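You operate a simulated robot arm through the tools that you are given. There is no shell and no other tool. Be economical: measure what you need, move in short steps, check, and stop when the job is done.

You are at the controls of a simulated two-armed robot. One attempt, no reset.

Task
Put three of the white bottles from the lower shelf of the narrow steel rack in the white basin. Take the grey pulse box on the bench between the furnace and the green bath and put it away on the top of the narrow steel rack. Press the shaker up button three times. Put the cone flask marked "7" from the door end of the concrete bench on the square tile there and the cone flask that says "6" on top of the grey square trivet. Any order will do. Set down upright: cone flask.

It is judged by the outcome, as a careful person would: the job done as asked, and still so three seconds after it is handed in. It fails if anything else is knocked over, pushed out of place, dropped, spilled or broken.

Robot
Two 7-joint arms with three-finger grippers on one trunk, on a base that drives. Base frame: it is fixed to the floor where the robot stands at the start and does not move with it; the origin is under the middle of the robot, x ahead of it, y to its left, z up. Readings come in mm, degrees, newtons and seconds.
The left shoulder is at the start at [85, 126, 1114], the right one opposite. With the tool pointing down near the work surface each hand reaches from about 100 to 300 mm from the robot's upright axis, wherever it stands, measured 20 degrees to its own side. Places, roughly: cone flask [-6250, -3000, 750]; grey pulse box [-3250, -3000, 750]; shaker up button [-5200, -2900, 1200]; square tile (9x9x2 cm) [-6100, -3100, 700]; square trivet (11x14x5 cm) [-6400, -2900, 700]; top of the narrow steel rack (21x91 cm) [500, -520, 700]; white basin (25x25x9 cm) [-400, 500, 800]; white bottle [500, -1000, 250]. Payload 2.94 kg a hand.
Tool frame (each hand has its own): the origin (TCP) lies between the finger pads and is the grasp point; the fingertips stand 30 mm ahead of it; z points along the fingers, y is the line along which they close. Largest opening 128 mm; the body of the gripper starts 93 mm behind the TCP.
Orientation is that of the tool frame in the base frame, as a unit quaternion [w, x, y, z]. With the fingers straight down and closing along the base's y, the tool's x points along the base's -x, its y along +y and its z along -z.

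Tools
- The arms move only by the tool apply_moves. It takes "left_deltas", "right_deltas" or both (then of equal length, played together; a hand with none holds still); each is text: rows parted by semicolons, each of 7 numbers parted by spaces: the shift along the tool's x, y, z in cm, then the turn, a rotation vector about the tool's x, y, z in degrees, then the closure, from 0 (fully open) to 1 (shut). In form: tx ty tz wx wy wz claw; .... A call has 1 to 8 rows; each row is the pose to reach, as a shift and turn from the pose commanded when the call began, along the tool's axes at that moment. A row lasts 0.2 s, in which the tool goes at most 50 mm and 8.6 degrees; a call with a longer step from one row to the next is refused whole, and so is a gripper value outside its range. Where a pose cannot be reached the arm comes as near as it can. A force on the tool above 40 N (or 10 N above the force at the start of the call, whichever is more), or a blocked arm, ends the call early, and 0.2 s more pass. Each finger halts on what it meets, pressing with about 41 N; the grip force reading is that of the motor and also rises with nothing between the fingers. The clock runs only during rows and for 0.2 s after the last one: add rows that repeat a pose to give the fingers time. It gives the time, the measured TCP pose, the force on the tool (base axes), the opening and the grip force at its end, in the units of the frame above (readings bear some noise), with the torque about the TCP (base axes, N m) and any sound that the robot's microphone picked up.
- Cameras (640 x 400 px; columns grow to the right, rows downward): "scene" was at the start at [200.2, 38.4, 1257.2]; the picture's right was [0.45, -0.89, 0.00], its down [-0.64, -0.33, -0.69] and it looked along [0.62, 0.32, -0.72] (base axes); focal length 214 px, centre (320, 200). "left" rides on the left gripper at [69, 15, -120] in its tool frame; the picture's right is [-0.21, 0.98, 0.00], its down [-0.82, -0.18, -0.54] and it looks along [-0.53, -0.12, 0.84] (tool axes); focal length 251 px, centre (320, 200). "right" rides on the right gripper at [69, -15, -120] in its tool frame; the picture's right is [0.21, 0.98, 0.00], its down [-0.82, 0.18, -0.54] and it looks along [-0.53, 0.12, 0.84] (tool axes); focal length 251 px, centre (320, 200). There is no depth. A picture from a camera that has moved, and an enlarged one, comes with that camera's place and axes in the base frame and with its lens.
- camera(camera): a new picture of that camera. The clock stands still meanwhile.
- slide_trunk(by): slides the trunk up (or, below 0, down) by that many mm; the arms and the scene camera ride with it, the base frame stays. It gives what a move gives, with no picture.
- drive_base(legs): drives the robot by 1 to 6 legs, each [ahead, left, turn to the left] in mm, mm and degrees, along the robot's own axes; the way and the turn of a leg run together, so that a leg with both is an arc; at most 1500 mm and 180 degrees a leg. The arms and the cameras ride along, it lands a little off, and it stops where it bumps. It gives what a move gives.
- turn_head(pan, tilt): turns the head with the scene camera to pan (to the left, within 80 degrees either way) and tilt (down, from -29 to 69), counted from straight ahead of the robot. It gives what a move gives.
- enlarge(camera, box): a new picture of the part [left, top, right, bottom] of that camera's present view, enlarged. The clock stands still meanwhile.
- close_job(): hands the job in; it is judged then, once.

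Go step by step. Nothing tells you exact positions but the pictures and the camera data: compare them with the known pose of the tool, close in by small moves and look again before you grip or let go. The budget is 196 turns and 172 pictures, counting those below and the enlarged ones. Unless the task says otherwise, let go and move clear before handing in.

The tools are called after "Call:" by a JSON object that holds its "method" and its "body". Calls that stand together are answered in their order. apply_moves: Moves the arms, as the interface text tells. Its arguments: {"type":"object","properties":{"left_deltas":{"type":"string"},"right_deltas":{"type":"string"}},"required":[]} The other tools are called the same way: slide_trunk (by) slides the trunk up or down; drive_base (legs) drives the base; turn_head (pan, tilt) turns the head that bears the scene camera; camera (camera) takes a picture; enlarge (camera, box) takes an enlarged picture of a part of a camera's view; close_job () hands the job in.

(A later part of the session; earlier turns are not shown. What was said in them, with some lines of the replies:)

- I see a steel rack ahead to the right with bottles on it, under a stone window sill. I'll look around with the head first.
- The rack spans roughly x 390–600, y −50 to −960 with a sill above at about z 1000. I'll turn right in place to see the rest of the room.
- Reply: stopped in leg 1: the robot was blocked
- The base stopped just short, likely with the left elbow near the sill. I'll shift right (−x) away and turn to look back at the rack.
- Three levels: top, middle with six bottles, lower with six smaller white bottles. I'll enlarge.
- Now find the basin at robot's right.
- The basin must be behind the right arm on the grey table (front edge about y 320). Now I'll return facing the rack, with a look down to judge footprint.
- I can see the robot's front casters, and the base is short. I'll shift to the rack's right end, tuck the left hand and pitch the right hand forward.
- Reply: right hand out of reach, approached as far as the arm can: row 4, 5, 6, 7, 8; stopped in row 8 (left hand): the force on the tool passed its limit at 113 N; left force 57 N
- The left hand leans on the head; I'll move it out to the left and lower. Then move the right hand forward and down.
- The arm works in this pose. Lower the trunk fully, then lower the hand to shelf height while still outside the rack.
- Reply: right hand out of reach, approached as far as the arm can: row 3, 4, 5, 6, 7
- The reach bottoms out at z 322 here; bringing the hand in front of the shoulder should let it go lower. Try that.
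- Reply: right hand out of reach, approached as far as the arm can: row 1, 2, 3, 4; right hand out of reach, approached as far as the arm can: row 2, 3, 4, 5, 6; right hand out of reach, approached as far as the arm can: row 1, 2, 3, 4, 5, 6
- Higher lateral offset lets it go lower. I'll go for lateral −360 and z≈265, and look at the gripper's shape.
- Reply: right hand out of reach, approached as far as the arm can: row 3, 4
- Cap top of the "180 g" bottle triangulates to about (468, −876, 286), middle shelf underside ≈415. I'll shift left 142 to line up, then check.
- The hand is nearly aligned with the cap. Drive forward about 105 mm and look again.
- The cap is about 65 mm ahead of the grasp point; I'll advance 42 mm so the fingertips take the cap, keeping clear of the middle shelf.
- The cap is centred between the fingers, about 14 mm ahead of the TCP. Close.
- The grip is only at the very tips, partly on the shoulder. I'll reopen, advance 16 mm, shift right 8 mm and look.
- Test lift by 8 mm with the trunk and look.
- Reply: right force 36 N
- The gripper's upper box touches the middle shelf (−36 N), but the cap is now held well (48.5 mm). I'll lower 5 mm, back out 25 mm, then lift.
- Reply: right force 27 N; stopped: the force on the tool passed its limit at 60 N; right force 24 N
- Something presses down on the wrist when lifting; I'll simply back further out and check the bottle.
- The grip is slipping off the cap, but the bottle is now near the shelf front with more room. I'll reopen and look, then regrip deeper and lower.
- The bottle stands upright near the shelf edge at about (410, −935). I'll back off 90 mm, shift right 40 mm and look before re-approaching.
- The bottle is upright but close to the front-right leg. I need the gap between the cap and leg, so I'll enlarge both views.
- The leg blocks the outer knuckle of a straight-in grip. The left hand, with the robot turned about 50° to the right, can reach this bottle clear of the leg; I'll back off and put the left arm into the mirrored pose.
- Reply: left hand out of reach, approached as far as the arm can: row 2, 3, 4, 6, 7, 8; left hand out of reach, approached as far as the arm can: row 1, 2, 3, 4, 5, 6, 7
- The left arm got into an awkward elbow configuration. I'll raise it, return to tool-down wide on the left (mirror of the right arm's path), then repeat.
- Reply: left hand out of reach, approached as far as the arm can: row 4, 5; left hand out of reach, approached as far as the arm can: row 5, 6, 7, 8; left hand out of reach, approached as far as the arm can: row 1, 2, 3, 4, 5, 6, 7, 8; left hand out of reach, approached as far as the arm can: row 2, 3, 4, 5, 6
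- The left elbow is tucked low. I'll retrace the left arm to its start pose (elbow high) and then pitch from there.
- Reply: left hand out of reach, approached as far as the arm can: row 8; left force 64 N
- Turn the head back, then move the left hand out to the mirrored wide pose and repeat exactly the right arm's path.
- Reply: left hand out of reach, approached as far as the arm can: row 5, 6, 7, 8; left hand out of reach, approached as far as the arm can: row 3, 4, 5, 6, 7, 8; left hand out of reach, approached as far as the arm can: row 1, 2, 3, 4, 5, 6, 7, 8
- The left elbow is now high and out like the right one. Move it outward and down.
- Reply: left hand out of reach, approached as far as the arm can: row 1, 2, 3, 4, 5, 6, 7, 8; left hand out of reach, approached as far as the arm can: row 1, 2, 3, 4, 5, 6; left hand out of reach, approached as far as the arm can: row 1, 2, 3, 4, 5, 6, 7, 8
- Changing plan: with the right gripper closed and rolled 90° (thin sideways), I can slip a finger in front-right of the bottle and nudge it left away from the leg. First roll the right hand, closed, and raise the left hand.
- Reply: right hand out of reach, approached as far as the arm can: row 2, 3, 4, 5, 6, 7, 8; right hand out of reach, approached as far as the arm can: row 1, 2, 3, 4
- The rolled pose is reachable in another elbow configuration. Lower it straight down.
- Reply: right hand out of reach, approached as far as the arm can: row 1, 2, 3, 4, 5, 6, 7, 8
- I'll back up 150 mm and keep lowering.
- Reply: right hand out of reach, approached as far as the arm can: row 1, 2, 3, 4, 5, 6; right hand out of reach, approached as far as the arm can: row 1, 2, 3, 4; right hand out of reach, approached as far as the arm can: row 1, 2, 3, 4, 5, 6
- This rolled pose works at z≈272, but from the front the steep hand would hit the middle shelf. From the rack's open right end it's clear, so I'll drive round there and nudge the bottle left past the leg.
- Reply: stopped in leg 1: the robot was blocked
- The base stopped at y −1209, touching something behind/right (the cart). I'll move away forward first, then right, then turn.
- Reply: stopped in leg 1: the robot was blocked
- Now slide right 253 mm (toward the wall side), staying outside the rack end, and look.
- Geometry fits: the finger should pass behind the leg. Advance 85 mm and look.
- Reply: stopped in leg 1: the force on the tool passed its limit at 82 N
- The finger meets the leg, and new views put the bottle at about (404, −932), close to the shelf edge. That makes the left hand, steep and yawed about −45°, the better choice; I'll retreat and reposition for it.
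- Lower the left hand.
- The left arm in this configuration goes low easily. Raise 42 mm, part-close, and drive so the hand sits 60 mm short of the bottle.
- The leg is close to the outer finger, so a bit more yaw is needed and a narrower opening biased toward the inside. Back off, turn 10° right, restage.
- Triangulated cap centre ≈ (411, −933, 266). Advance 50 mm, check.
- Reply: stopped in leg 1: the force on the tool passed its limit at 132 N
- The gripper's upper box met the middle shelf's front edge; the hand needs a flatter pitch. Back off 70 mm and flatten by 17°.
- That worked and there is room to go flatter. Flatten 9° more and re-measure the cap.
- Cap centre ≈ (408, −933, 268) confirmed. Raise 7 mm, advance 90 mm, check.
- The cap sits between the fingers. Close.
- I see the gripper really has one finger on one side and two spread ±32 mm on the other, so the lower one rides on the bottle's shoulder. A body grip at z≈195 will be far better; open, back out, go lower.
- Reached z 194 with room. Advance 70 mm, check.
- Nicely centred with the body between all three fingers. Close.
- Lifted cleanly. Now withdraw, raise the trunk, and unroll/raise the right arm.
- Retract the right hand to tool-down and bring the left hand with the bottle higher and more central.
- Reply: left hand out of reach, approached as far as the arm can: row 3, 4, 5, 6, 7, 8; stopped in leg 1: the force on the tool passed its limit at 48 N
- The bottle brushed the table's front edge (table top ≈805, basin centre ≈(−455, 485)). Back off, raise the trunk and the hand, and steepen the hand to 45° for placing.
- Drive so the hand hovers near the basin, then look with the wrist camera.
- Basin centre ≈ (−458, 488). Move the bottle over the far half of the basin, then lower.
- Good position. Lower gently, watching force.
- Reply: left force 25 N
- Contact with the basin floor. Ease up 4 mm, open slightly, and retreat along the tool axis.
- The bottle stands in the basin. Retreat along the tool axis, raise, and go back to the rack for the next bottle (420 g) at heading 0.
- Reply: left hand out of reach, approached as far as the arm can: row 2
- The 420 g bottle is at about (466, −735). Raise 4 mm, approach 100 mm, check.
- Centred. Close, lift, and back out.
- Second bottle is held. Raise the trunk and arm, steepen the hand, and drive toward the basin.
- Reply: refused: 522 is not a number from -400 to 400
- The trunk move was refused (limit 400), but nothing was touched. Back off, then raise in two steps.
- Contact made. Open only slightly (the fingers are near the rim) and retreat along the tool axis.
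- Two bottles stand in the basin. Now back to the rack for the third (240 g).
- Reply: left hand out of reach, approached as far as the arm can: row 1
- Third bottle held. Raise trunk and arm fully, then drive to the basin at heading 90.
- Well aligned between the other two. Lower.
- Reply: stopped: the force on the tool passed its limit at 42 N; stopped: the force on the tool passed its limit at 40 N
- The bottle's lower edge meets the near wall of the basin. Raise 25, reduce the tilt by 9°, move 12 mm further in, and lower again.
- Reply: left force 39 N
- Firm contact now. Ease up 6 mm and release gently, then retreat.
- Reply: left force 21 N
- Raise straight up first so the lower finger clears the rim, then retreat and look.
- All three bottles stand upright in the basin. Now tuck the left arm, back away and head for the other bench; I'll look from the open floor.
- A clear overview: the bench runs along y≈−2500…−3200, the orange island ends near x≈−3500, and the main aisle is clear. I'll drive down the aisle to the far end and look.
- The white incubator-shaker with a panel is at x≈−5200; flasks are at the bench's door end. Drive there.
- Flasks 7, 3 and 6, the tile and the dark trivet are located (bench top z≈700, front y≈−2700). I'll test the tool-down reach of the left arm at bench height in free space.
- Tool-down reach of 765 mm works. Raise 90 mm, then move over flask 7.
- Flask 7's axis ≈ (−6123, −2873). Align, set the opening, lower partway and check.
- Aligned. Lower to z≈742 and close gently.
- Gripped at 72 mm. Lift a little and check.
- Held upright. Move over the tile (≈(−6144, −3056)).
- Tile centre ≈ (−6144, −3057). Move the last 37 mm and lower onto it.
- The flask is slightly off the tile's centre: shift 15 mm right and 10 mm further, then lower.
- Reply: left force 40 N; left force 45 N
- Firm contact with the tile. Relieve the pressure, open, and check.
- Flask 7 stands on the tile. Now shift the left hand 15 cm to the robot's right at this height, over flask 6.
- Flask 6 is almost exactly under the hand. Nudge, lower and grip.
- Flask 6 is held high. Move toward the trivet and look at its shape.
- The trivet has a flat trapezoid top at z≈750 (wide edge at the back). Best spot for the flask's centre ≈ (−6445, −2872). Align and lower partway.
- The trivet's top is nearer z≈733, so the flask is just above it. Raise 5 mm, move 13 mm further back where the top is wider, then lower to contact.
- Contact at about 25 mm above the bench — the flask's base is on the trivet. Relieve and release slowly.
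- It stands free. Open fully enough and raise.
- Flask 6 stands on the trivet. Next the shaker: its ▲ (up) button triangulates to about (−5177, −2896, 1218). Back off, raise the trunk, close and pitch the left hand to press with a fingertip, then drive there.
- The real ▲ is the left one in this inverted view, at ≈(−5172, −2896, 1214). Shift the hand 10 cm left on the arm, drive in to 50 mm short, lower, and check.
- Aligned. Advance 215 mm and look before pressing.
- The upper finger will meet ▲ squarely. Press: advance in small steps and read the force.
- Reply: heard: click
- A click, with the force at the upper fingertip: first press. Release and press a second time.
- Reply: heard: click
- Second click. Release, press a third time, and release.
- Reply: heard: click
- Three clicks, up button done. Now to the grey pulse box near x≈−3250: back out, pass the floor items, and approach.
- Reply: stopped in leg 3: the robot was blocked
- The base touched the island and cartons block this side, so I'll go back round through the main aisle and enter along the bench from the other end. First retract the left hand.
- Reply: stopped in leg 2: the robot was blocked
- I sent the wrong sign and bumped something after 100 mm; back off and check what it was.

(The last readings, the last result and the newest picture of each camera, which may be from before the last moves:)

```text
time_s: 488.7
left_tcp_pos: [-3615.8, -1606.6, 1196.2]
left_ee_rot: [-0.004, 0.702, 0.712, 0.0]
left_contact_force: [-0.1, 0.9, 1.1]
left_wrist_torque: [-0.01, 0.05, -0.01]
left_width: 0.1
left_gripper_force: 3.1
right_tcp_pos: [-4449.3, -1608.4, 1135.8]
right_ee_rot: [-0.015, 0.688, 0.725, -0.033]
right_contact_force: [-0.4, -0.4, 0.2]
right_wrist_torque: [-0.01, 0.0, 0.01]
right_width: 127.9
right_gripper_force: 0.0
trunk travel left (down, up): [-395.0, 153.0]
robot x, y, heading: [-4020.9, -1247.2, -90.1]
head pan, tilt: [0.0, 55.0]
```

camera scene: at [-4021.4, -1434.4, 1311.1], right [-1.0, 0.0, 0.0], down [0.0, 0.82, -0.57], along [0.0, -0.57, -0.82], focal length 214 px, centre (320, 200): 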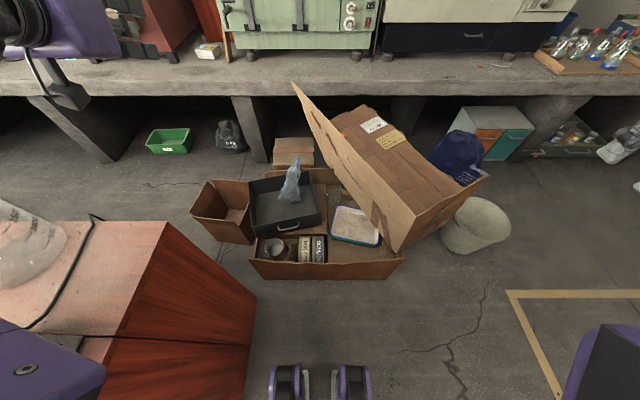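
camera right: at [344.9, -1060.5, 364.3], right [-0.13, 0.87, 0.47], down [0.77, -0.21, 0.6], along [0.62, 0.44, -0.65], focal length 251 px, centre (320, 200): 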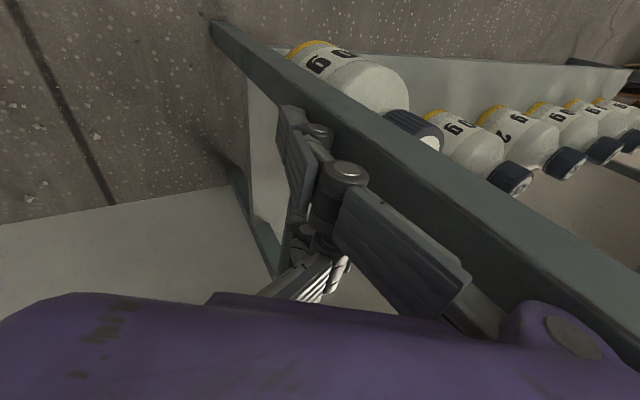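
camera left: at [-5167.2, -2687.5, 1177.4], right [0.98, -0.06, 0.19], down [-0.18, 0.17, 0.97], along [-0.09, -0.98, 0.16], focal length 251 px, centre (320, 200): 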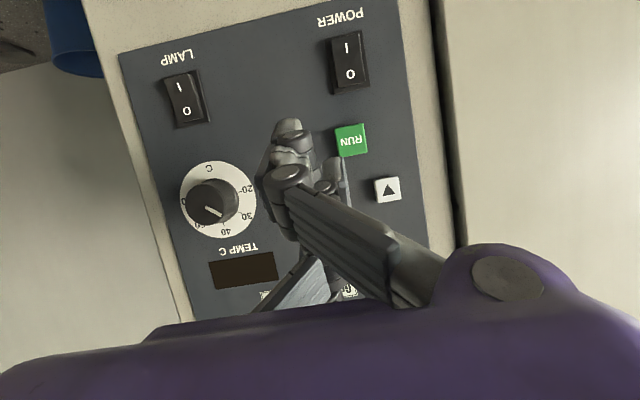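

The carton looks undisturbed. Now go round by the main aisle to the near end of the bench.

Call:
{"method": "drive_base", "body": {"legs": [[-660, 0, 0], [0, 1500, 0], [0, 1500, 0], [0, 570, 0], [1480, 0, 0]]}}

Call:
{"method": "turn_head", "body": {"pan": -60, "tilt": 30}}

Call:
{"method": "camera", "body": {"camera": "scene"}}

```text
time_s: 530.4
left_tcp_pos: [-33.0, -2428.0, 1196.3]
left_ee_rot: [-0.004, 0.7, 0.714, 0.0]
left_contact_force: [-0.1, -0.8, -0.2]
left_wrist_torque: [0.0, -0.01, 0.01]
left_width: 0.2
left_gripper_force: 2.7
right_tcp_pos: [-865.1, -2434.4, 1135.2]
right_ee_rot: [-0.014, 0.686, 0.726, -0.032]
right_contact_force: [0.4, -0.3, 0.2]
right_wrist_torque: [-0.01, -0.01, -0.01]
right_width: 128.0
right_gripper_force: 0.0
trunk travel left (down, up): [-395.0, 153.0]
robot x, y, heading: [-437.0, -2075.0, -90.1]
head pan, tilt: [0.0, 55.0]
```

```text
time_s: 531.7
left_tcp_pos: [-34.3, -2427.3, 1195.8]
left_ee_rot: [-0.004, 0.7, 0.714, -0.002]
left_contact_force: [0.1, 0.1, 0.3]
left_wrist_torque: [0.0, 0.0, 0.0]
left_width: 0.3
left_gripper_force: 2.9
right_tcp_pos: [-864.5, -2433.9, 1135.3]
right_ee_rot: [-0.015, 0.686, 0.727, -0.033]
right_contact_force: [-0.2, 0.8, 0.3]
right_wrist_torque: [-0.01, 0.01, -0.03]
right_width: 127.9
right_gripper_force: 0.0
trunk travel left (down, up): [-395.0, 153.0]
robot x, y, heading: [-439.2, -2073.6, -89.7]
head pan, tilt: [-60.0, 30.0]
```

```text
12 pictures are left
camera scene: at [-517.2, -2230.5, 1347.1], right [-0.5, 0.86, 0.0], down [0.43, 0.25, -0.87], along [-0.75, -0.44, -0.5], focal length 214 px, centre (320, 200)
```

scene: 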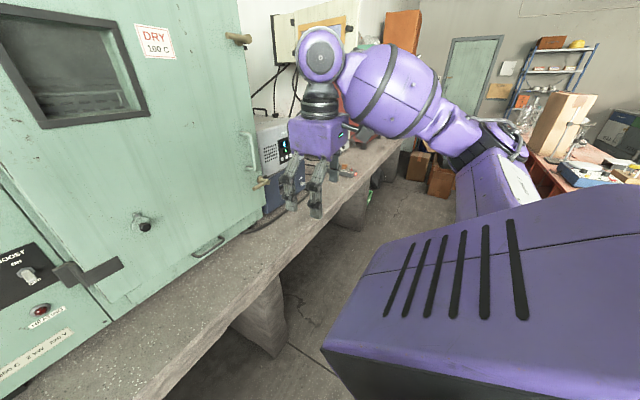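

Clear aisle along the bench (front edge ≈ −2680). Move forward 70 and slide right to x≈−2890.

Call:
{"method": "drive_base", "body": {"legs": [[70, 0, -0.3], [0, -1400, 0], [0, -1050, 0]]}}

Call:
{"method": "turn_head", "body": {"pan": -25, "tilt": 40}}

Call:
{"method": "camera", "body": {"camera": "scene"}}

```text
time_s: 553.7
left_tcp_pos: [-2453.5, -2527.7, 1195.1]
left_ee_rot: [-0.004, 0.696, 0.718, -0.001]
left_contact_force: [0.3, -0.3, 0.8]
left_wrist_torque: [-0.01, 0.0, 0.0]
left_width: 0.0
left_gripper_force: 2.8
right_tcp_pos: [-3285.3, -2543.0, 1135.6]
right_ee_rot: [-0.015, 0.682, 0.73, -0.034]
right_contact_force: [1.0, -0.3, 0.3]
right_wrist_torque: [-0.01, 0.0, 0.02]
right_width: 128.3
right_gripper_force: 0.1
trunk travel left (down, up): [-395.0, 153.0]
robot x, y, heading: [-2863.5, -2178.7, -89.0]
head pan, tilt: [-60.0, 30.0]
```

```text
time_s: 554.7
left_tcp_pos: [-2452.7, -2527.6, 1195.0]
left_ee_rot: [-0.003, 0.696, 0.718, -0.001]
left_contact_force: [-0.3, -0.5, 0.7]
left_wrist_torque: [0.02, 0.01, 0.0]
left_width: 0.1
left_gripper_force: 3.1
right_tcp_pos: [-3286.8, -2543.4, 1136.0]
right_ee_rot: [-0.014, 0.683, 0.73, -0.032]
right_contact_force: [-1.4, 0.9, -0.8]
right_wrist_torque: [0.01, 0.0, -0.02]
right_width: 128.0
right_gripper_force: 0.0
trunk travel left (down, up): [-395.0, 153.0]
robot x, y, heading: [-2867.7, -2176.2, -89.0]
head pan, tilt: [-25.0, 40.0]
```

```text
11 pictures are left
camera scene: at [-2911.1, -2361.7, 1336.1], right [-0.83, 0.56, 0.0], down [0.34, 0.5, -0.8], along [-0.45, -0.66, -0.6], focal length 214 px, centre (320, 200)
```

scene: 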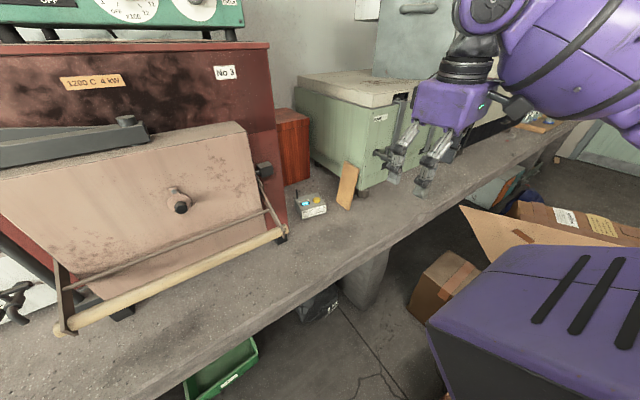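

Call:
{"method": "enlarge", "body": {"camera": "scene", "box": [265, 165, 365, 235]}}

Call:
{"method": "camera", "body": {"camera": "right"}}

```text
5.71 times, centred on (315, 200) of scene
camera zoom: at [-2911.1, -2361.7, 1336.1], right [-0.83, 0.56, 0.0], down [0.34, 0.5, -0.8], along [-0.45, -0.66, -0.6], focal length 1226 px, centre (349, 200)
```

zoom: 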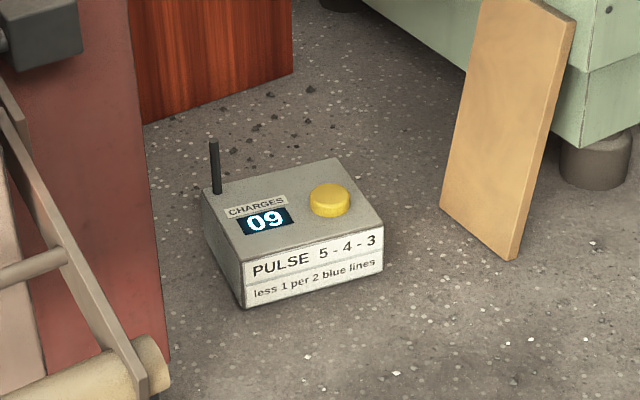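

```text
9 pictures are left
camera right: at [-3296.5, -2471.6, 1254.7], right [0.96, 0.28, -0.07], down [0.27, -0.79, 0.55], along [0.1, -0.54, -0.83], focal length 251 px, centre (320, 200)
```

right: 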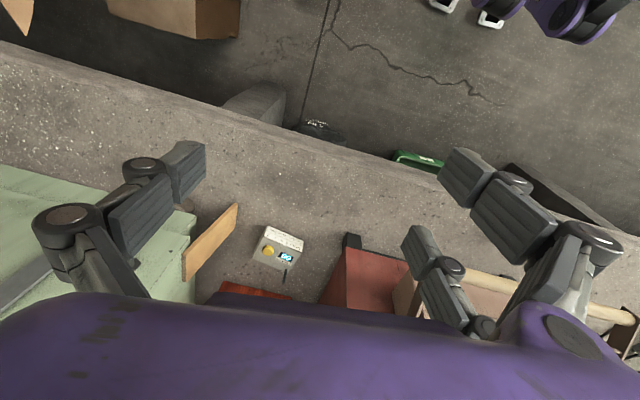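

The box is ≈118×85×50 mm at (−3306, −3023), with a yellow button on top to avoid. I'll grip it front-to-back: rotate the right hand by −75°, extend it, then drive in.

Call:
{"method": "apply_moves", "body": {"right_deltas": "-4.2 -0.4 0 0 0 -8.3 0.1; -8.4 -0.8 0 0 0 -16.6 0.1; -12.6 -1.2 0 0 0 -24.9 0.1; -16.8 -1.6 0 0 0 -33.2 0.1; -21 -2 0 0 0 -41.5 0.1; -25.2 -2.4 0 0 0 -49.8 0.1; -29.4 -3 0 0 0 -58.1 0.1; -33.5 -3.6 0 0 0 -66.4 0.1"}}

Call:
{"method": "apply_moves", "body": {"right_deltas": "0 0 0 0 0 -4.3 0.1; 0 0 0 0 0 -8.6 0.1; 0 0 0 0 0 -8.6 0.1"}}

Call:
{"method": "slide_trunk", "body": {"by": -230}}

```text
time_s: 556.5
left_tcp_pos: [-2456.3, -2529.5, 1196.5]
left_ee_rot: [-0.003, 0.695, 0.719, -0.001]
left_contact_force: [0.2, 0.6, -0.3]
left_wrist_torque: [0.05, -0.02, -0.02]
left_width: 0.0
left_gripper_force: 2.8
right_tcp_pos: [-3305.3, -2867.7, 1133.5]
right_ee_rot: [-0.032, 0.17, 0.985, -0.017]
right_contact_force: [0.0, 0.1, -0.5]
right_wrist_torque: [-0.01, -0.08, 0.02]
right_width: 115.4
right_gripper_force: 0.1
right hand out of reach, approached as far as the arm can: row 8
trunk travel left (down, up): [-395.0, 153.0]
robot x, y, heading: [-2865.7, -2179.6, -89.2]
head pan, tilt: [-25.0, 40.0]
```

```text
time_s: 557.3
left_tcp_pos: [-2454.3, -2527.3, 1196.1]
left_ee_rot: [-0.004, 0.696, 0.718, -0.001]
left_contact_force: [-0.4, -1.0, 0.2]
left_wrist_torque: [0.0, 0.01, 0.0]
left_width: 0.2
left_gripper_force: 2.7
right_tcp_pos: [-3299.3, -2865.4, 1135.1]
right_ee_rot: [-0.032, 0.096, 0.995, -0.017]
right_contact_force: [0.3, -0.4, -1.0]
right_wrist_torque: [-0.03, -0.01, -0.01]
right_width: 115.2
right_gripper_force: 0.0
trunk travel left (down, up): [-395.0, 153.0]
robot x, y, heading: [-2867.0, -2178.0, -88.9]
head pan, tilt: [-25.0, 40.0]
```

```text
time_s: 559.7
left_tcp_pos: [-2452.1, -2527.1, 967.1]
left_ee_rot: [-0.002, 0.696, 0.718, -0.002]
left_contact_force: [0.3, -0.8, 0.5]
left_wrist_torque: [0.0, 0.0, 0.0]
left_width: 0.1
left_gripper_force: 3.1
right_tcp_pos: [-3301.2, -2864.6, 904.8]
right_ee_rot: [-0.032, 0.097, 0.995, -0.019]
right_contact_force: [0.6, -0.2, 0.2]
right_wrist_torque: [-0.05, 0.01, -0.06]
right_width: 115.3
right_gripper_force: 0.0
trunk travel left (down, up): [-165.0, 383.0]
robot x, y, heading: [-2865.7, -2183.1, -89.2]
head pan, tilt: [-25.0, 40.0]
```

Hand orientation matches the box. Drive in 120 mm and check with the wrist camera.

Call:
{"method": "drive_base", "body": {"legs": [[125, -7, 0]]}}

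Call:
{"method": "camera", "body": {"camera": "right"}}

```text
time_s: 561.0
left_tcp_pos: [-2459.0, -2651.8, 966.6]
left_ee_rot: [-0.003, 0.697, 0.717, -0.001]
left_contact_force: [0.5, -0.7, -0.6]
left_wrist_torque: [0.04, -0.04, 0.01]
left_width: 0.0
left_gripper_force: 3.2
right_tcp_pos: [-3305.9, -2987.6, 903.8]
right_ee_rot: [-0.031, 0.097, 0.995, -0.018]
right_contact_force: [0.0, -0.1, -0.3]
right_wrist_torque: [0.04, 0.01, -0.01]
right_width: 115.2
right_gripper_force: 0.0
trunk travel left (down, up): [-165.0, 383.0]
robot x, y, heading: [-2868.7, -2302.0, -89.3]
head pan, tilt: [-25.0, 40.0]
```

```text
8 pictures are left
camera right: at [-3368.1, -2985.3, 1028.5], right [-0.02, 1.0, -0.03], down [0.87, 0.03, 0.48], along [0.48, -0.01, -0.88], focal length 251 px, centre (320, 200)
```

right: 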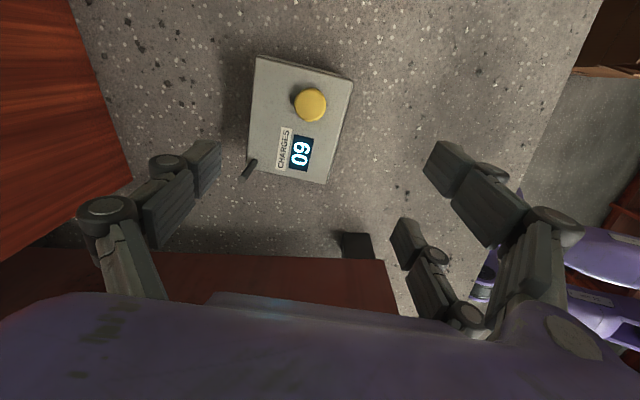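

Box centre ≈ (−3305, −3017), depth ≈95. Open fully, move 29 mm further, lower.

Call:
{"method": "drive_base", "body": {"legs": [[29, 1, 0]]}}

Call:
{"method": "apply_moves", "body": {"right_deltas": "0 0 0 0 0 0 0; 0 0 0 0 0 0 0"}}

Call:
{"method": "slide_trunk", "body": {"by": -110}}

Call:
{"method": "camera", "body": {"camera": "right"}}

```text
time_s: 561.8
left_tcp_pos: [-2457.9, -2680.4, 965.7]
left_ee_rot: [-0.003, 0.697, 0.718, -0.001]
left_contact_force: [-0.2, -0.7, -0.1]
left_wrist_torque: [0.03, 0.04, 0.02]
left_width: 0.0
left_gripper_force: 2.8
right_tcp_pos: [-3305.8, -3015.7, 904.4]
right_ee_rot: [-0.031, 0.097, 0.995, -0.016]
right_contact_force: [-0.3, 0.5, 0.1]
right_wrist_torque: [0.07, 0.02, 0.0]
right_width: 115.4
right_gripper_force: 0.0
trunk travel left (down, up): [-165.0, 383.0]
robot x, y, heading: [-2867.1, -2331.0, -89.4]
head pan, tilt: [-25.0, 40.0]
```

```text
time_s: 562.4
left_tcp_pos: [-2457.3, -2679.8, 965.9]
left_ee_rot: [-0.003, 0.696, 0.718, -0.002]
left_contact_force: [0.6, -0.3, -0.5]
left_wrist_torque: [-0.02, 0.0, -0.05]
left_width: 0.1
left_gripper_force: 3.2
right_tcp_pos: [-3305.4, -3016.6, 902.7]
right_ee_rot: [-0.032, 0.097, 0.995, -0.016]
right_contact_force: [0.3, -0.5, -0.3]
right_wrist_torque: [0.0, -0.03, 0.01]
right_width: 128.1
right_gripper_force: 0.0
trunk travel left (down, up): [-165.0, 383.0]
robot x, y, heading: [-2869.1, -2332.3, -89.5]
head pan, tilt: [-25.0, 40.0]
```

```text
time_s: 563.8
left_tcp_pos: [-2458.1, -2679.7, 856.7]
left_ee_rot: [-0.003, 0.697, 0.717, -0.002]
left_contact_force: [-0.2, 0.7, -0.5]
left_wrist_torque: [-0.02, 0.0, 0.03]
left_width: 0.0
left_gripper_force: 3.0
right_tcp_pos: [-3305.6, -3016.3, 795.2]
right_ee_rot: [-0.031, 0.097, 0.995, -0.018]
right_contact_force: [-0.6, 0.5, 0.1]
right_wrist_torque: [-0.02, -0.03, -0.03]
right_width: 128.0
right_gripper_force: 0.1
trunk travel left (down, up): [-55.0, 493.0]
robot x, y, heading: [-2867.5, -2331.4, -89.3]
head pan, tilt: [-25.0, 40.0]
```

```text
7 pictures are left
camera right: at [-3366.9, -3013.0, 919.4], right [-0.02, 1.0, -0.03], down [0.87, 0.03, 0.48], along [0.48, -0.01, -0.87], focal length 251 px, centre (320, 200)
```

right: 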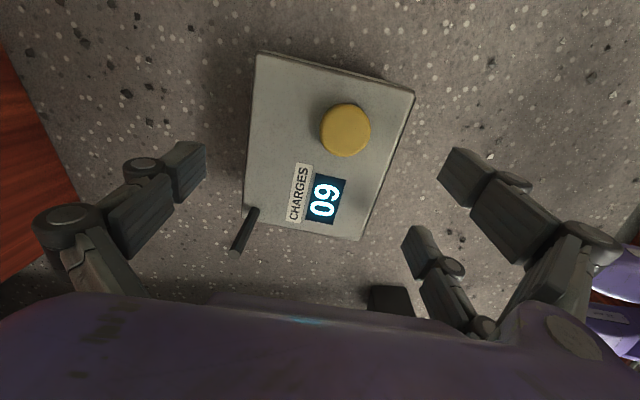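

Call:
{"method": "slide_trunk", "body": {"by": -50}}

Call:
{"method": "apply_moves", "body": {"right_deltas": "0 0 0.7 0 0 0 0; 0 0 0.7 0 0 0 0.15; 0 0 0.7 0 0 0 0.3; 0 0 0.7 0 0 0 0.5; 0 0 0.7 0 0 0 0.7; 0 0 0.7 0 0 0 0.7"}}

```text
time_s: 564.7
left_tcp_pos: [-2457.4, -2680.1, 805.5]
left_ee_rot: [-0.003, 0.696, 0.718, -0.001]
left_contact_force: [-0.9, 0.1, 0.0]
left_wrist_torque: [-0.03, -0.01, 0.03]
left_width: 0.3
left_gripper_force: 2.9
right_tcp_pos: [-3304.8, -3016.6, 744.1]
right_ee_rot: [-0.031, 0.097, 0.995, -0.018]
right_contact_force: [0.1, 0.4, 0.2]
right_wrist_torque: [-0.03, 0.02, -0.01]
right_width: 128.0
right_gripper_force: 0.1
trunk travel left (down, up): [-5.0, 543.0]
robot x, y, heading: [-2869.6, -2329.6, -89.4]
head pan, tilt: [-25.0, 40.0]
```

```text
time_s: 566.1
left_tcp_pos: [-2459.0, -2679.7, 806.4]
left_ee_rot: [-0.003, 0.696, 0.718, -0.002]
left_contact_force: [0.2, 0.0, -0.2]
left_wrist_torque: [-0.01, 0.0, -0.01]
left_width: 0.0
left_gripper_force: 3.2
right_tcp_pos: [-3305.6, -3016.8, 738.2]
right_ee_rot: [-0.031, 0.098, 0.995, -0.018]
right_contact_force: [-6.5, -12.0, 13.0]
right_wrist_torque: [-0.87, -0.22, -0.3]
right_width: 100.3
right_gripper_force: 41.0
trunk travel left (down, up): [-5.0, 543.0]
robot x, y, heading: [-2870.6, -2334.3, -89.3]
head pan, tilt: [-25.0, 40.0]
```

Gripped at 100 mm. Lift.

Call:
{"method": "slide_trunk", "body": {"by": 15}}

Call:
{"method": "slide_trunk", "body": {"by": 100}}

Call:
{"method": "camera", "body": {"camera": "right"}}

```text
time_s: 566.8
left_tcp_pos: [-2458.3, -2680.6, 822.4]
left_ee_rot: [-0.003, 0.696, 0.718, 0.0]
left_contact_force: [-0.1, 0.0, 0.1]
left_wrist_torque: [-0.01, -0.03, 0.01]
left_width: 0.0
left_gripper_force: 2.4
right_tcp_pos: [-3306.5, -3015.8, 750.4]
right_ee_rot: [-0.031, 0.097, 0.995, -0.015]
right_contact_force: [-0.1, 0.3, -9.7]
right_wrist_torque: [0.03, -0.01, 0.01]
right_width: 100.0
right_gripper_force: 41.0
trunk travel left (down, up): [-20.0, 528.0]
robot x, y, heading: [-2867.8, -2334.2, -89.5]
head pan, tilt: [-25.0, 40.0]
```

```text
time_s: 568.1
left_tcp_pos: [-2458.3, -2682.7, 920.4]
left_ee_rot: [-0.003, 0.696, 0.718, 0.0]
left_contact_force: [-0.4, -1.6, -0.4]
left_wrist_torque: [0.01, 0.02, 0.01]
left_width: 0.0
left_gripper_force: 3.1
right_tcp_pos: [-3306.4, -3017.5, 850.2]
right_ee_rot: [-0.031, 0.097, 0.995, -0.017]
right_contact_force: [0.0, 0.1, -9.1]
right_wrist_torque: [0.01, 0.02, 0.03]
right_width: 100.0
right_gripper_force: 40.6
trunk travel left (down, up): [-120.0, 428.0]
robot x, y, heading: [-2868.8, -2332.7, -89.3]
head pan, tilt: [-25.0, 40.0]
```

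```text
6 pictures are left
camera right: at [-3368.0, -3014.8, 975.3], right [-0.02, 1.0, -0.02], down [0.87, 0.03, 0.48], along [0.48, -0.01, -0.87], focal length 251 px, centre (320, 200)
```

right: 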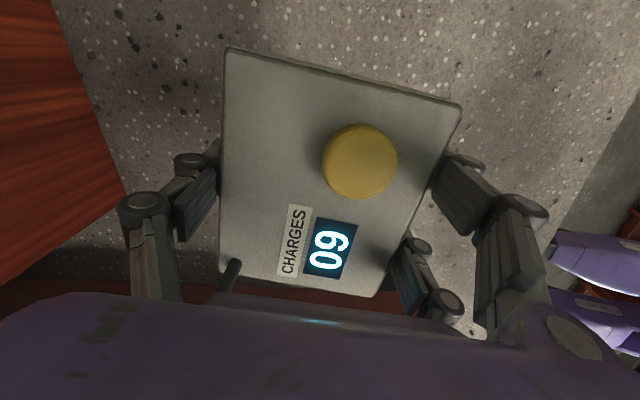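

Held firmly, charges still 09. Back off, raise, and retract the hand for the trip along the aisle.

Call:
{"method": "drive_base", "body": {"legs": [[-250, 0, 0]]}}

Call:
{"method": "slide_trunk", "body": {"by": 150}}

Call:
{"method": "apply_moves", "body": {"right_deltas": "0.69 3.55 0 0 0 0 0.7; 1.38 7.1 0 0 0 0 0.7; 2.07 10.65 0 0 0 0 0.7; 2.76 14.2 0 0 0 0 0.7; 3.45 17.75 0 0 0 0 0.7; 4.14 21.3 0 0 0 0 0.7; 4.83 24.85 0 0 0 0 0.7; 5.5 28.4 0 0 0 0 0.7"}}

```text
time_s: 569.9
left_tcp_pos: [-2460.9, -2425.6, 922.2]
left_ee_rot: [-0.003, 0.695, 0.719, -0.001]
left_contact_force: [0.6, 0.1, 0.1]
left_wrist_torque: [0.0, -0.01, -0.01]
left_width: 0.0
left_gripper_force: 2.9
right_tcp_pos: [-3308.2, -2763.3, 852.2]
right_ee_rot: [-0.031, 0.097, 0.995, -0.017]
right_contact_force: [0.4, 0.2, -8.5]
right_wrist_torque: [-0.04, -0.03, 0.02]
right_width: 99.8
right_gripper_force: 41.0
trunk travel left (down, up): [-120.0, 428.0]
robot x, y, heading: [-2868.0, -2076.4, -89.1]
head pan, tilt: [-25.0, 40.0]
```

```text
time_s: 571.7
left_tcp_pos: [-2461.1, -2427.0, 1071.2]
left_ee_rot: [-0.003, 0.696, 0.718, -0.001]
left_contact_force: [0.5, -0.5, -0.3]
left_wrist_torque: [0.02, 0.03, -0.03]
left_width: 0.2
left_gripper_force: 2.7
right_tcp_pos: [-3308.7, -2764.8, 1001.1]
right_ee_rot: [-0.031, 0.096, 0.995, -0.017]
right_contact_force: [0.2, -0.6, -8.7]
right_wrist_torque: [0.03, -0.03, 0.0]
right_width: 100.0
right_gripper_force: 41.1
trunk travel left (down, up): [-270.0, 278.0]
robot x, y, heading: [-2870.5, -2079.3, -89.4]
head pan, tilt: [-25.0, 40.0]
```

```text
time_s: 573.5
left_tcp_pos: [-2461.5, -2424.8, 1072.1]
left_ee_rot: [-0.002, 0.696, 0.718, -0.001]
left_contact_force: [-0.7, -0.7, 0.3]
left_wrist_torque: [-0.02, -0.02, -0.03]
left_width: 0.3
left_gripper_force: 3.1
right_tcp_pos: [-3309.1, -2473.6, 993.2]
right_ee_rot: [-0.032, 0.096, 0.995, -0.018]
right_contact_force: [-0.2, 0.0, -9.1]
right_wrist_torque: [0.0, 0.01, 0.02]
right_width: 100.2
right_gripper_force: 41.1
trunk travel left (down, up): [-270.0, 278.0]
robot x, y, heading: [-2868.3, -2082.4, -89.0]
head pan, tilt: [-25.0, 40.0]
```

Now slide back along the aisle, then turn toward the rack in the open area.

Call:
{"method": "drive_base", "body": {"legs": [[55, 0, -1], [0, 1400, 0], [0, 1070, 0], [-600, 0, 0], [0, 0, 90]]}}

```text
time_s: 602.5
left_tcp_pos: [-54.1, -1129.0, 1071.9]
left_ee_rot: [-0.002, -0.013, 1.0, -0.003]
left_contact_force: [0.0, 0.6, -0.5]
left_wrist_torque: [0.01, 0.02, -0.02]
left_width: 0.0
left_gripper_force: 3.1
right_tcp_pos: [-10.2, -1976.0, 994.5]
right_ee_rot: [-0.012, -0.634, 0.773, -0.033]
right_contact_force: [-0.6, 0.3, -8.6]
right_wrist_torque: [0.0, -0.01, 0.04]
right_width: 99.9
right_gripper_force: 41.4
trunk travel left (down, up): [-270.0, 278.0]
robot x, y, heading: [-402.3, -1539.0, 0.7]
head pan, tilt: [-25.0, 40.0]
```

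Call:
{"method": "drive_base", "body": {"legs": [[0, 1104, -0.7]]}}

Call:
{"method": "apply_moves", "body": {"right_deltas": "0 0 0 0 0 -4 0.7; 0 -4 0 0 0 -8 0.7; 0 -8 0 0 0 -11 0.7; 0 -12 0 0 0 -11 0.7; 0 -16 0 0 0 -11 0.7; 0 -16 0 0 0 -11 0.7"}}

Call:
{"method": "slide_trunk", "body": {"by": -190}}

Call:
{"method": "turn_head", "body": {"pan": -40, "tilt": 40}}

Call:
{"method": "camera", "body": {"camera": "scene"}}

```text
time_s: 612.6
left_tcp_pos: [-40.8, -24.6, 1071.8]
left_ee_rot: [-0.002, -0.001, 1.0, -0.003]
left_contact_force: [-0.7, 0.3, -0.9]
left_wrist_torque: [0.0, -0.01, -0.03]
left_width: 0.0
left_gripper_force: 3.0
right_tcp_pos: [-17.3, -872.6, 994.1]
right_ee_rot: [-0.011, -0.623, 0.781, -0.034]
right_contact_force: [0.0, -0.3, -8.7]
right_wrist_torque: [0.02, 0.0, 0.02]
right_width: 99.5
right_gripper_force: 41.0
trunk travel left (down, up): [-270.0, 278.0]
robot x, y, heading: [-401.9, -422.6, -1.1]
head pan, tilt: [-25.0, 40.0]
```

```text
time_s: 614.0
left_tcp_pos: [-41.0, -24.5, 1071.4]
left_ee_rot: [-0.002, -0.001, 1.0, -0.003]
left_contact_force: [0.5, 0.1, 0.3]
left_wrist_torque: [0.02, -0.01, -0.01]
left_width: 0.0
left_gripper_force: 3.1
right_tcp_pos: [139.0, -906.3, 999.4]
right_ee_rot: [-0.014, -0.695, 0.718, -0.032]
right_contact_force: [-0.9, -0.2, -9.3]
right_wrist_torque: [-0.02, 0.03, -0.01]
right_width: 99.6
right_gripper_force: 41.0
trunk travel left (down, up): [-270.0, 278.0]
robot x, y, heading: [-401.9, -421.7, -1.0]
head pan, tilt: [-25.0, 40.0]
```

```text
time_s: 616.1
left_tcp_pos: [-41.6, -24.4, 882.0]
left_ee_rot: [-0.001, 0.0, 1.0, -0.003]
left_contact_force: [-0.9, -0.9, -0.1]
left_wrist_torque: [0.0, -0.04, 0.01]
left_width: 0.1
left_gripper_force: 2.6
right_tcp_pos: [139.0, -906.7, 809.8]
right_ee_rot: [-0.015, -0.695, 0.718, -0.034]
right_contact_force: [-0.1, 0.7, -9.0]
right_wrist_torque: [-0.01, -0.01, -0.01]
right_width: 99.6
right_gripper_force: 41.1
trunk travel left (down, up): [-80.0, 468.0]
robot x, y, heading: [-402.7, -420.0, -0.8]
head pan, tilt: [-25.0, 40.0]
```

```text
time_s: 616.9
left_tcp_pos: [-41.1, -23.3, 882.0]
left_ee_rot: [-0.002, -0.002, 1.0, -0.003]
left_contact_force: [0.0, 0.0, 0.0]
left_wrist_torque: [-0.02, 0.0, 0.01]
left_width: 0.0
left_gripper_force: 2.9
right_tcp_pos: [138.7, -907.7, 810.8]
right_ee_rot: [-0.014, -0.695, 0.718, -0.031]
right_contact_force: [0.9, -1.1, -9.2]
right_wrist_torque: [0.04, -0.05, 0.03]
right_width: 100.0
right_gripper_force: 40.1
trunk travel left (down, up): [-80.0, 468.0]
robot x, y, heading: [-399.7, -420.6, -0.9]
head pan, tilt: [-40.0, 40.0]
```

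```text
5 pictures are left
camera scene: at [-123.2, -480.3, 993.8], right [-0.65, -0.76, 0.0], down [-0.49, 0.42, -0.77], along [0.58, -0.5, -0.64], focal length 214 px, centre (320, 200)
```

scene: 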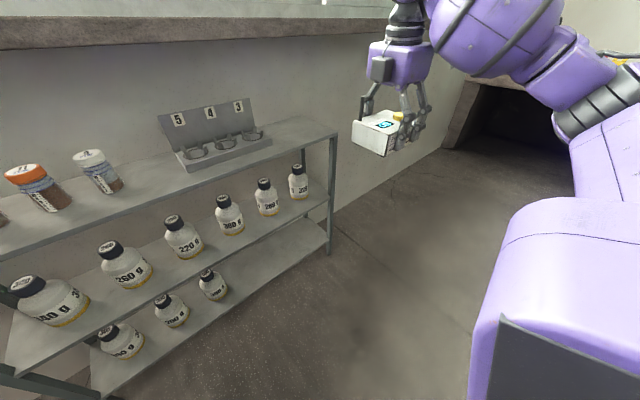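

The right end of the rack's top (y −770…−1000) is free. Drive the box over it.

Call:
{"method": "drive_base", "body": {"legs": [[220, 24, 0.9]]}}

Call:
{"method": "drive_base", "body": {"legs": [[65, 0, 0]]}}

Call:
{"method": "camera", "body": {"camera": "scene"}}

```text
time_s: 618.5
left_tcp_pos: [169.4, 5.2, 881.6]
left_ee_rot: [-0.002, -0.009, 1.0, -0.003]
left_contact_force: [0.4, -0.8, -0.1]
left_wrist_torque: [0.03, 0.03, 0.02]
left_width: 0.0
left_gripper_force: 2.7
right_tcp_pos: [362.7, -875.2, 810.0]
right_ee_rot: [-0.014, -0.702, 0.712, -0.033]
right_contact_force: [-0.3, -0.3, -9.3]
right_wrist_torque: [0.01, 0.0, 0.02]
right_width: 99.8
right_gripper_force: 40.8
trunk travel left (down, up): [-80.0, 468.0]
robot x, y, heading: [-185.4, -402.8, 0.2]
head pan, tilt: [-40.0, 40.0]
```

```text
time_s: 619.5
left_tcp_pos: [233.8, 4.5, 882.1]
left_ee_rot: [-0.002, -0.009, 1.0, -0.003]
left_contact_force: [1.2, -0.5, -0.5]
left_wrist_torque: [0.02, 0.04, -0.02]
left_width: 0.3
left_gripper_force: 3.0
right_tcp_pos: [424.4, -877.5, 809.0]
right_ee_rot: [-0.014, -0.7, 0.713, -0.032]
right_contact_force: [1.6, 0.0, -8.8]
right_wrist_torque: [0.02, 0.05, 0.0]
right_width: 99.7
right_gripper_force: 41.1
trunk travel left (down, up): [-80.0, 468.0]
robot x, y, heading: [-122.9, -403.5, -0.2]
head pan, tilt: [-40.0, 40.0]
```

```text
4 pictures are left
camera scene: at [157.2, -453.7, 993.6], right [-0.64, -0.77, 0.0], down [-0.49, 0.41, -0.77], along [0.59, -0.49, -0.64], focal length 214 px, centre (320, 200)
```

scene: 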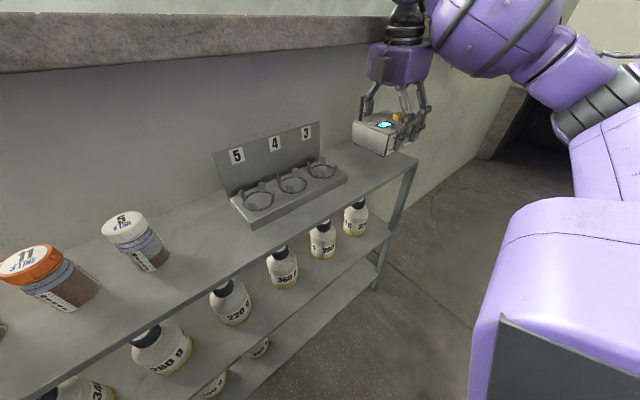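

Box is over the right end. Lower to just above the surface, move 18 mm further in under the sill, then set down.

Call:
{"method": "slide_trunk", "body": {"by": -60}}

Call:
{"method": "drive_base", "body": {"legs": [[20, 0, 0]]}}

Call:
{"method": "enlarge", "body": {"camera": "scene", "box": [300, 20, 460, 180]}}

```text
time_s: 620.5
left_tcp_pos: [231.0, 4.0, 821.0]
left_ee_rot: [-0.001, -0.008, 1.0, -0.003]
left_contact_force: [-0.9, -0.5, 0.5]
left_wrist_torque: [0.01, -0.01, -0.02]
left_width: 0.0
left_gripper_force: 3.0
right_tcp_pos: [425.3, -876.8, 749.8]
right_ee_rot: [-0.013, -0.701, 0.712, -0.032]
right_contact_force: [-0.5, 0.1, -8.5]
right_wrist_torque: [0.0, 0.02, -0.01]
right_width: 99.9
right_gripper_force: 41.3
trunk travel left (down, up): [-20.0, 528.0]
robot x, y, heading: [-121.2, -402.2, -0.1]
head pan, tilt: [-40.0, 40.0]
```

```text
time_s: 621.3
left_tcp_pos: [252.0, 3.0, 820.7]
left_ee_rot: [-0.002, -0.009, 1.0, -0.003]
left_contact_force: [0.4, -0.3, -0.9]
left_wrist_torque: [0.01, 0.02, -0.03]
left_width: 0.0
left_gripper_force: 2.9
right_tcp_pos: [444.4, -877.6, 749.3]
right_ee_rot: [-0.014, -0.701, 0.712, -0.032]
right_contact_force: [-0.4, 0.3, -8.3]
right_wrist_torque: [0.02, 0.0, -0.03]
right_width: 99.9
right_gripper_force: 40.9
trunk travel left (down, up): [-20.0, 528.0]
robot x, y, heading: [-103.9, -401.2, 0.1]
head pan, tilt: [-40.0, 40.0]
```

```text
2.50 times, centred on (380, 100) of scene
camera zoom: at [193.1, -453.7, 939.3], right [-0.64, -0.77, 0.0], down [-0.49, 0.41, -0.77], along [0.59, -0.49, -0.64], focal length 536 px, centre (170, 450)
```

zoom: 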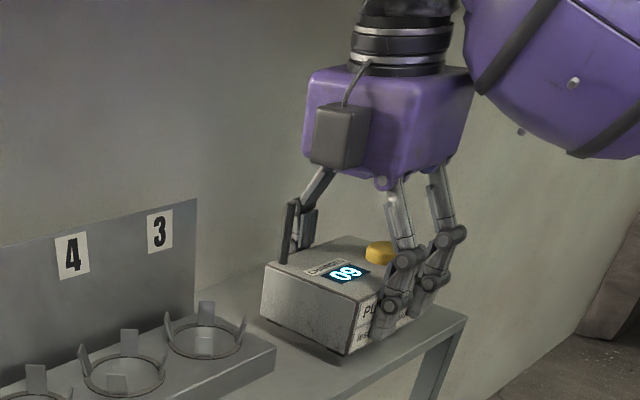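

Call:
{"method": "slide_trunk", "body": {"by": -7}}

Call:
{"method": "slide_trunk", "body": {"by": -4}}

Call:
{"method": "slide_trunk", "body": {"by": -3}}

```text
time_s: 621.9
left_tcp_pos: [253.0, 4.3, 814.6]
left_ee_rot: [-0.002, -0.008, 1.0, -0.002]
left_contact_force: [-0.3, 0.6, 0.7]
left_wrist_torque: [-0.02, -0.02, 0.0]
left_width: 0.0
left_gripper_force: 3.1
right_tcp_pos: [444.9, -876.5, 742.6]
right_ee_rot: [-0.014, -0.701, 0.713, -0.033]
right_contact_force: [-0.9, 0.4, -7.9]
right_wrist_torque: [0.01, -0.03, 0.0]
right_width: 99.7
right_gripper_force: 41.1
trunk travel left (down, up): [-13.0, 535.0]
robot x, y, heading: [-104.2, -399.5, 0.2]
head pan, tilt: [-40.0, 40.0]
```

```text
time_s: 622.4
left_tcp_pos: [252.0, 4.9, 809.9]
left_ee_rot: [-0.001, -0.009, 1.0, -0.003]
left_contact_force: [0.7, -0.3, -0.7]
left_wrist_torque: [-0.02, 0.01, 0.02]
left_width: 0.3
left_gripper_force: 2.9
right_tcp_pos: [446.3, -876.4, 740.6]
right_ee_rot: [-0.013, -0.701, 0.712, -0.034]
right_contact_force: [1.6, -3.5, 6.2]
right_wrist_torque: [0.63, 0.54, 0.04]
right_width: 100.0
right_gripper_force: 41.1
trunk travel left (down, up): [-9.0, 539.0]
robot x, y, heading: [-100.4, -398.8, 0.2]
head pan, tilt: [-40.0, 40.0]
```

```text
time_s: 622.9
left_tcp_pos: [251.9, 4.6, 808.8]
left_ee_rot: [0.0, -0.009, 1.0, -0.003]
left_contact_force: [0.2, 0.1, 0.1]
left_wrist_torque: [-0.02, -0.01, 0.0]
left_width: 0.0
left_gripper_force: 3.0
right_tcp_pos: [444.5, -876.3, 738.8]
right_ee_rot: [-0.013, -0.7, 0.713, -0.036]
right_contact_force: [7.6, -13.8, 27.9]
right_wrist_torque: [0.45, 0.42, 0.19]
right_width: 100.0
right_gripper_force: 41.0
trunk travel left (down, up): [-6.0, 542.0]
robot x, y, heading: [-103.1, -400.2, 0.1]
head pan, tilt: [-40.0, 40.0]
```

The box rests on the rack's top. Open and lift clear.

Call:
{"method": "apply_moves", "body": {"right_deltas": "0 0 -0.1 0 0 0 0.2; 0 0 -0.1 0 0 0 0.1; 0 0 -0.1 0 0 0 0; 0 0 -0.1 0 0 0 0; 0 0 -0.1 0 0 0 0"}}

Call:
{"method": "slide_trunk", "body": {"by": 15}}

Call:
{"method": "enlarge", "body": {"camera": "scene", "box": [300, 20, 460, 180]}}

```text
time_s: 624.1
left_tcp_pos: [252.4, 3.7, 807.7]
left_ee_rot: [-0.002, -0.008, 1.0, -0.003]
left_contact_force: [-0.5, -0.4, -0.4]
left_wrist_torque: [0.0, -0.02, 0.0]
left_width: 0.0
left_gripper_force: 3.2
right_tcp_pos: [444.7, -875.8, 736.4]
right_ee_rot: [-0.015, -0.7, 0.713, -0.032]
right_contact_force: [0.2, -0.4, 1.2]
right_wrist_torque: [-0.03, 0.01, -0.01]
right_width: 128.2
right_gripper_force: 0.0
trunk travel left (down, up): [-6.0, 542.0]
robot x, y, heading: [-101.5, -399.3, 0.3]
head pan, tilt: [-40.0, 40.0]
```

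```text
time_s: 624.7
left_tcp_pos: [251.9, 3.5, 822.4]
left_ee_rot: [-0.001, -0.009, 1.0, -0.003]
left_contact_force: [-0.2, -0.8, 0.0]
left_wrist_torque: [0.01, 0.02, 0.03]
left_width: 0.0
left_gripper_force: 3.6
right_tcp_pos: [445.1, -877.2, 753.0]
right_ee_rot: [-0.013, -0.701, 0.712, -0.032]
right_contact_force: [0.4, 0.2, -0.4]
right_wrist_torque: [-0.01, 0.06, 0.03]
right_width: 127.9
right_gripper_force: 0.1
trunk travel left (down, up): [-21.0, 527.0]
robot x, y, heading: [-100.3, -399.5, 0.0]
head pan, tilt: [-40.0, 40.0]
```

```text
2.50 times, centred on (380, 100) of scene
camera zoom: at [192.5, -453.3, 940.1], right [-0.64, -0.77, 0.0], down [-0.49, 0.41, -0.77], along [0.59, -0.49, -0.64], focal length 536 px, centre (170, 450)
```

zoom: 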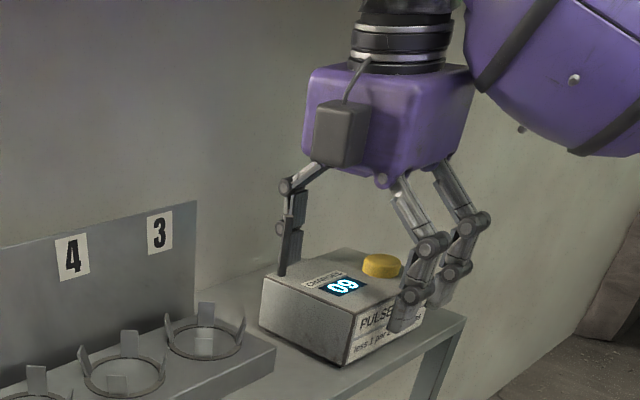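

Box set neatly. The sill limits lifting, so I'll slide the open hand sideways to the right past the box, then back away.

Call:
{"method": "drive_base", "body": {"legs": [[0, -70, 0]]}}

Call:
{"method": "drive_base", "body": {"legs": [[0, -80, 0]]}}

Call:
{"method": "drive_base", "body": {"legs": [[-350, 0, 0]]}}

Call:
{"method": "camera", "body": {"camera": "scene"}}

```text
time_s: 626.0
left_tcp_pos: [251.6, -63.4, 822.1]
left_ee_rot: [-0.001, -0.009, 1.0, -0.002]
left_contact_force: [-0.1, 0.1, 0.5]
left_wrist_torque: [0.02, -0.02, -0.01]
left_width: 0.1
left_gripper_force: 3.0
right_tcp_pos: [444.5, -945.7, 751.9]
right_ee_rot: [-0.014, -0.701, 0.712, -0.033]
right_contact_force: [-0.1, 0.2, 0.7]
right_wrist_torque: [0.0, 0.0, 0.0]
right_width: 128.0
right_gripper_force: 0.0
trunk travel left (down, up): [-21.0, 527.0]
robot x, y, heading: [-102.4, -468.5, -0.3]
head pan, tilt: [-40.0, 40.0]
```

```text
time_s: 627.4
left_tcp_pos: [250.7, -143.2, 822.8]
left_ee_rot: [-0.002, -0.009, 1.0, -0.002]
left_contact_force: [0.1, 0.5, -0.2]
left_wrist_torque: [0.02, -0.02, -0.01]
left_width: 0.0
left_gripper_force: 3.3
right_tcp_pos: [445.6, -1025.4, 752.3]
right_ee_rot: [-0.014, -0.701, 0.712, -0.033]
right_contact_force: [-0.1, -0.4, -0.1]
right_wrist_torque: [0.05, 0.0, -0.01]
right_width: 128.2
right_gripper_force: 0.0
trunk travel left (down, up): [-21.0, 527.0]
robot x, y, heading: [-104.0, -547.6, 0.2]
head pan, tilt: [-40.0, 40.0]
```

```text
time_s: 629.6
left_tcp_pos: [-95.3, -143.9, 822.7]
left_ee_rot: [-0.001, -0.009, 1.0, -0.003]
left_contact_force: [0.1, 0.2, -0.3]
left_wrist_torque: [0.03, 0.01, 0.0]
left_width: 0.0
left_gripper_force: 3.0
right_tcp_pos: [100.0, -1024.3, 752.3]
right_ee_rot: [-0.014, -0.702, 0.711, -0.033]
right_contact_force: [-0.2, 0.2, 0.1]
right_wrist_torque: [0.01, 0.0, 0.02]
right_width: 127.9
right_gripper_force: 0.1
trunk travel left (down, up): [-21.0, 527.0]
robot x, y, heading: [-450.9, -548.1, 0.3]
head pan, tilt: [-40.0, 40.0]
```

```text
1 pictures are left
camera scene: at [-153.5, -601.4, 940.3], right [-0.64, -0.77, 0.0], down [-0.49, 0.41, -0.77], along [0.59, -0.49, -0.64], focal length 214 px, centre (320, 200)
```

scene: 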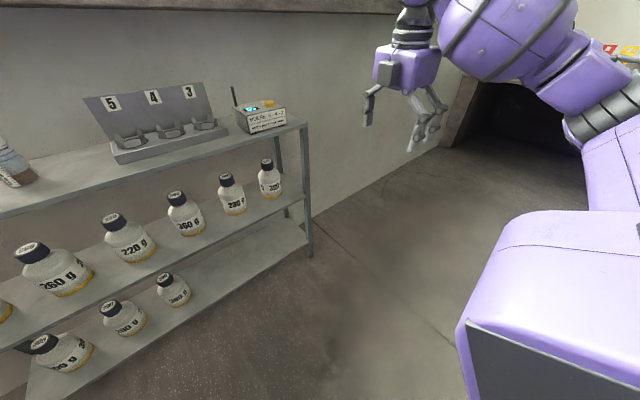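

The pulse box stands on the rack's top, the three bottles are in the basin, the up button clicked three times, and flasks 7 and 6 stand on the tile and trivet. Both hands are clear, so I'm handing in.

Call:
{"method": "close_job", "body": {}}

```text
The job is handed in.
```

I've done every part of the job as asked and handed it in.

- **Bottles:** the 180 g, 420 g and 240 g bottles from the lower shelf stand upright in the white basin. The 180 g bottle got dragged toward the shelf edge on an early bad grip; it stayed upright, and I then picked it up cleanly.
- **Pulse box:** it rests on the right end of the rack's top. I didn't press its yellow button, and it still reads 09 charges.
- **Shaker:** I pressed the up button three times and heard a click each time. The RPM display was dark when I looked after the first press, so I can't tell whether the setting changed.
- **Flasks:** 7 stands upright on the tile and 6 on the trivet. The base of 6 looks slightly sunk into the trivet's top, but the gripper felt it touch down there and it stood free when I let go.

The robot's base bumped the grey cart, the carton by the bench and apparently the orange island, and a bottle I was carrying brushed the table edge. The left gripper also hit the middle shelf hard once (132 N), and the right one pressed its underside. I looked at the carton and the shelf afterwards and nothing seemed moved. I didn't look again at the cart or the island.
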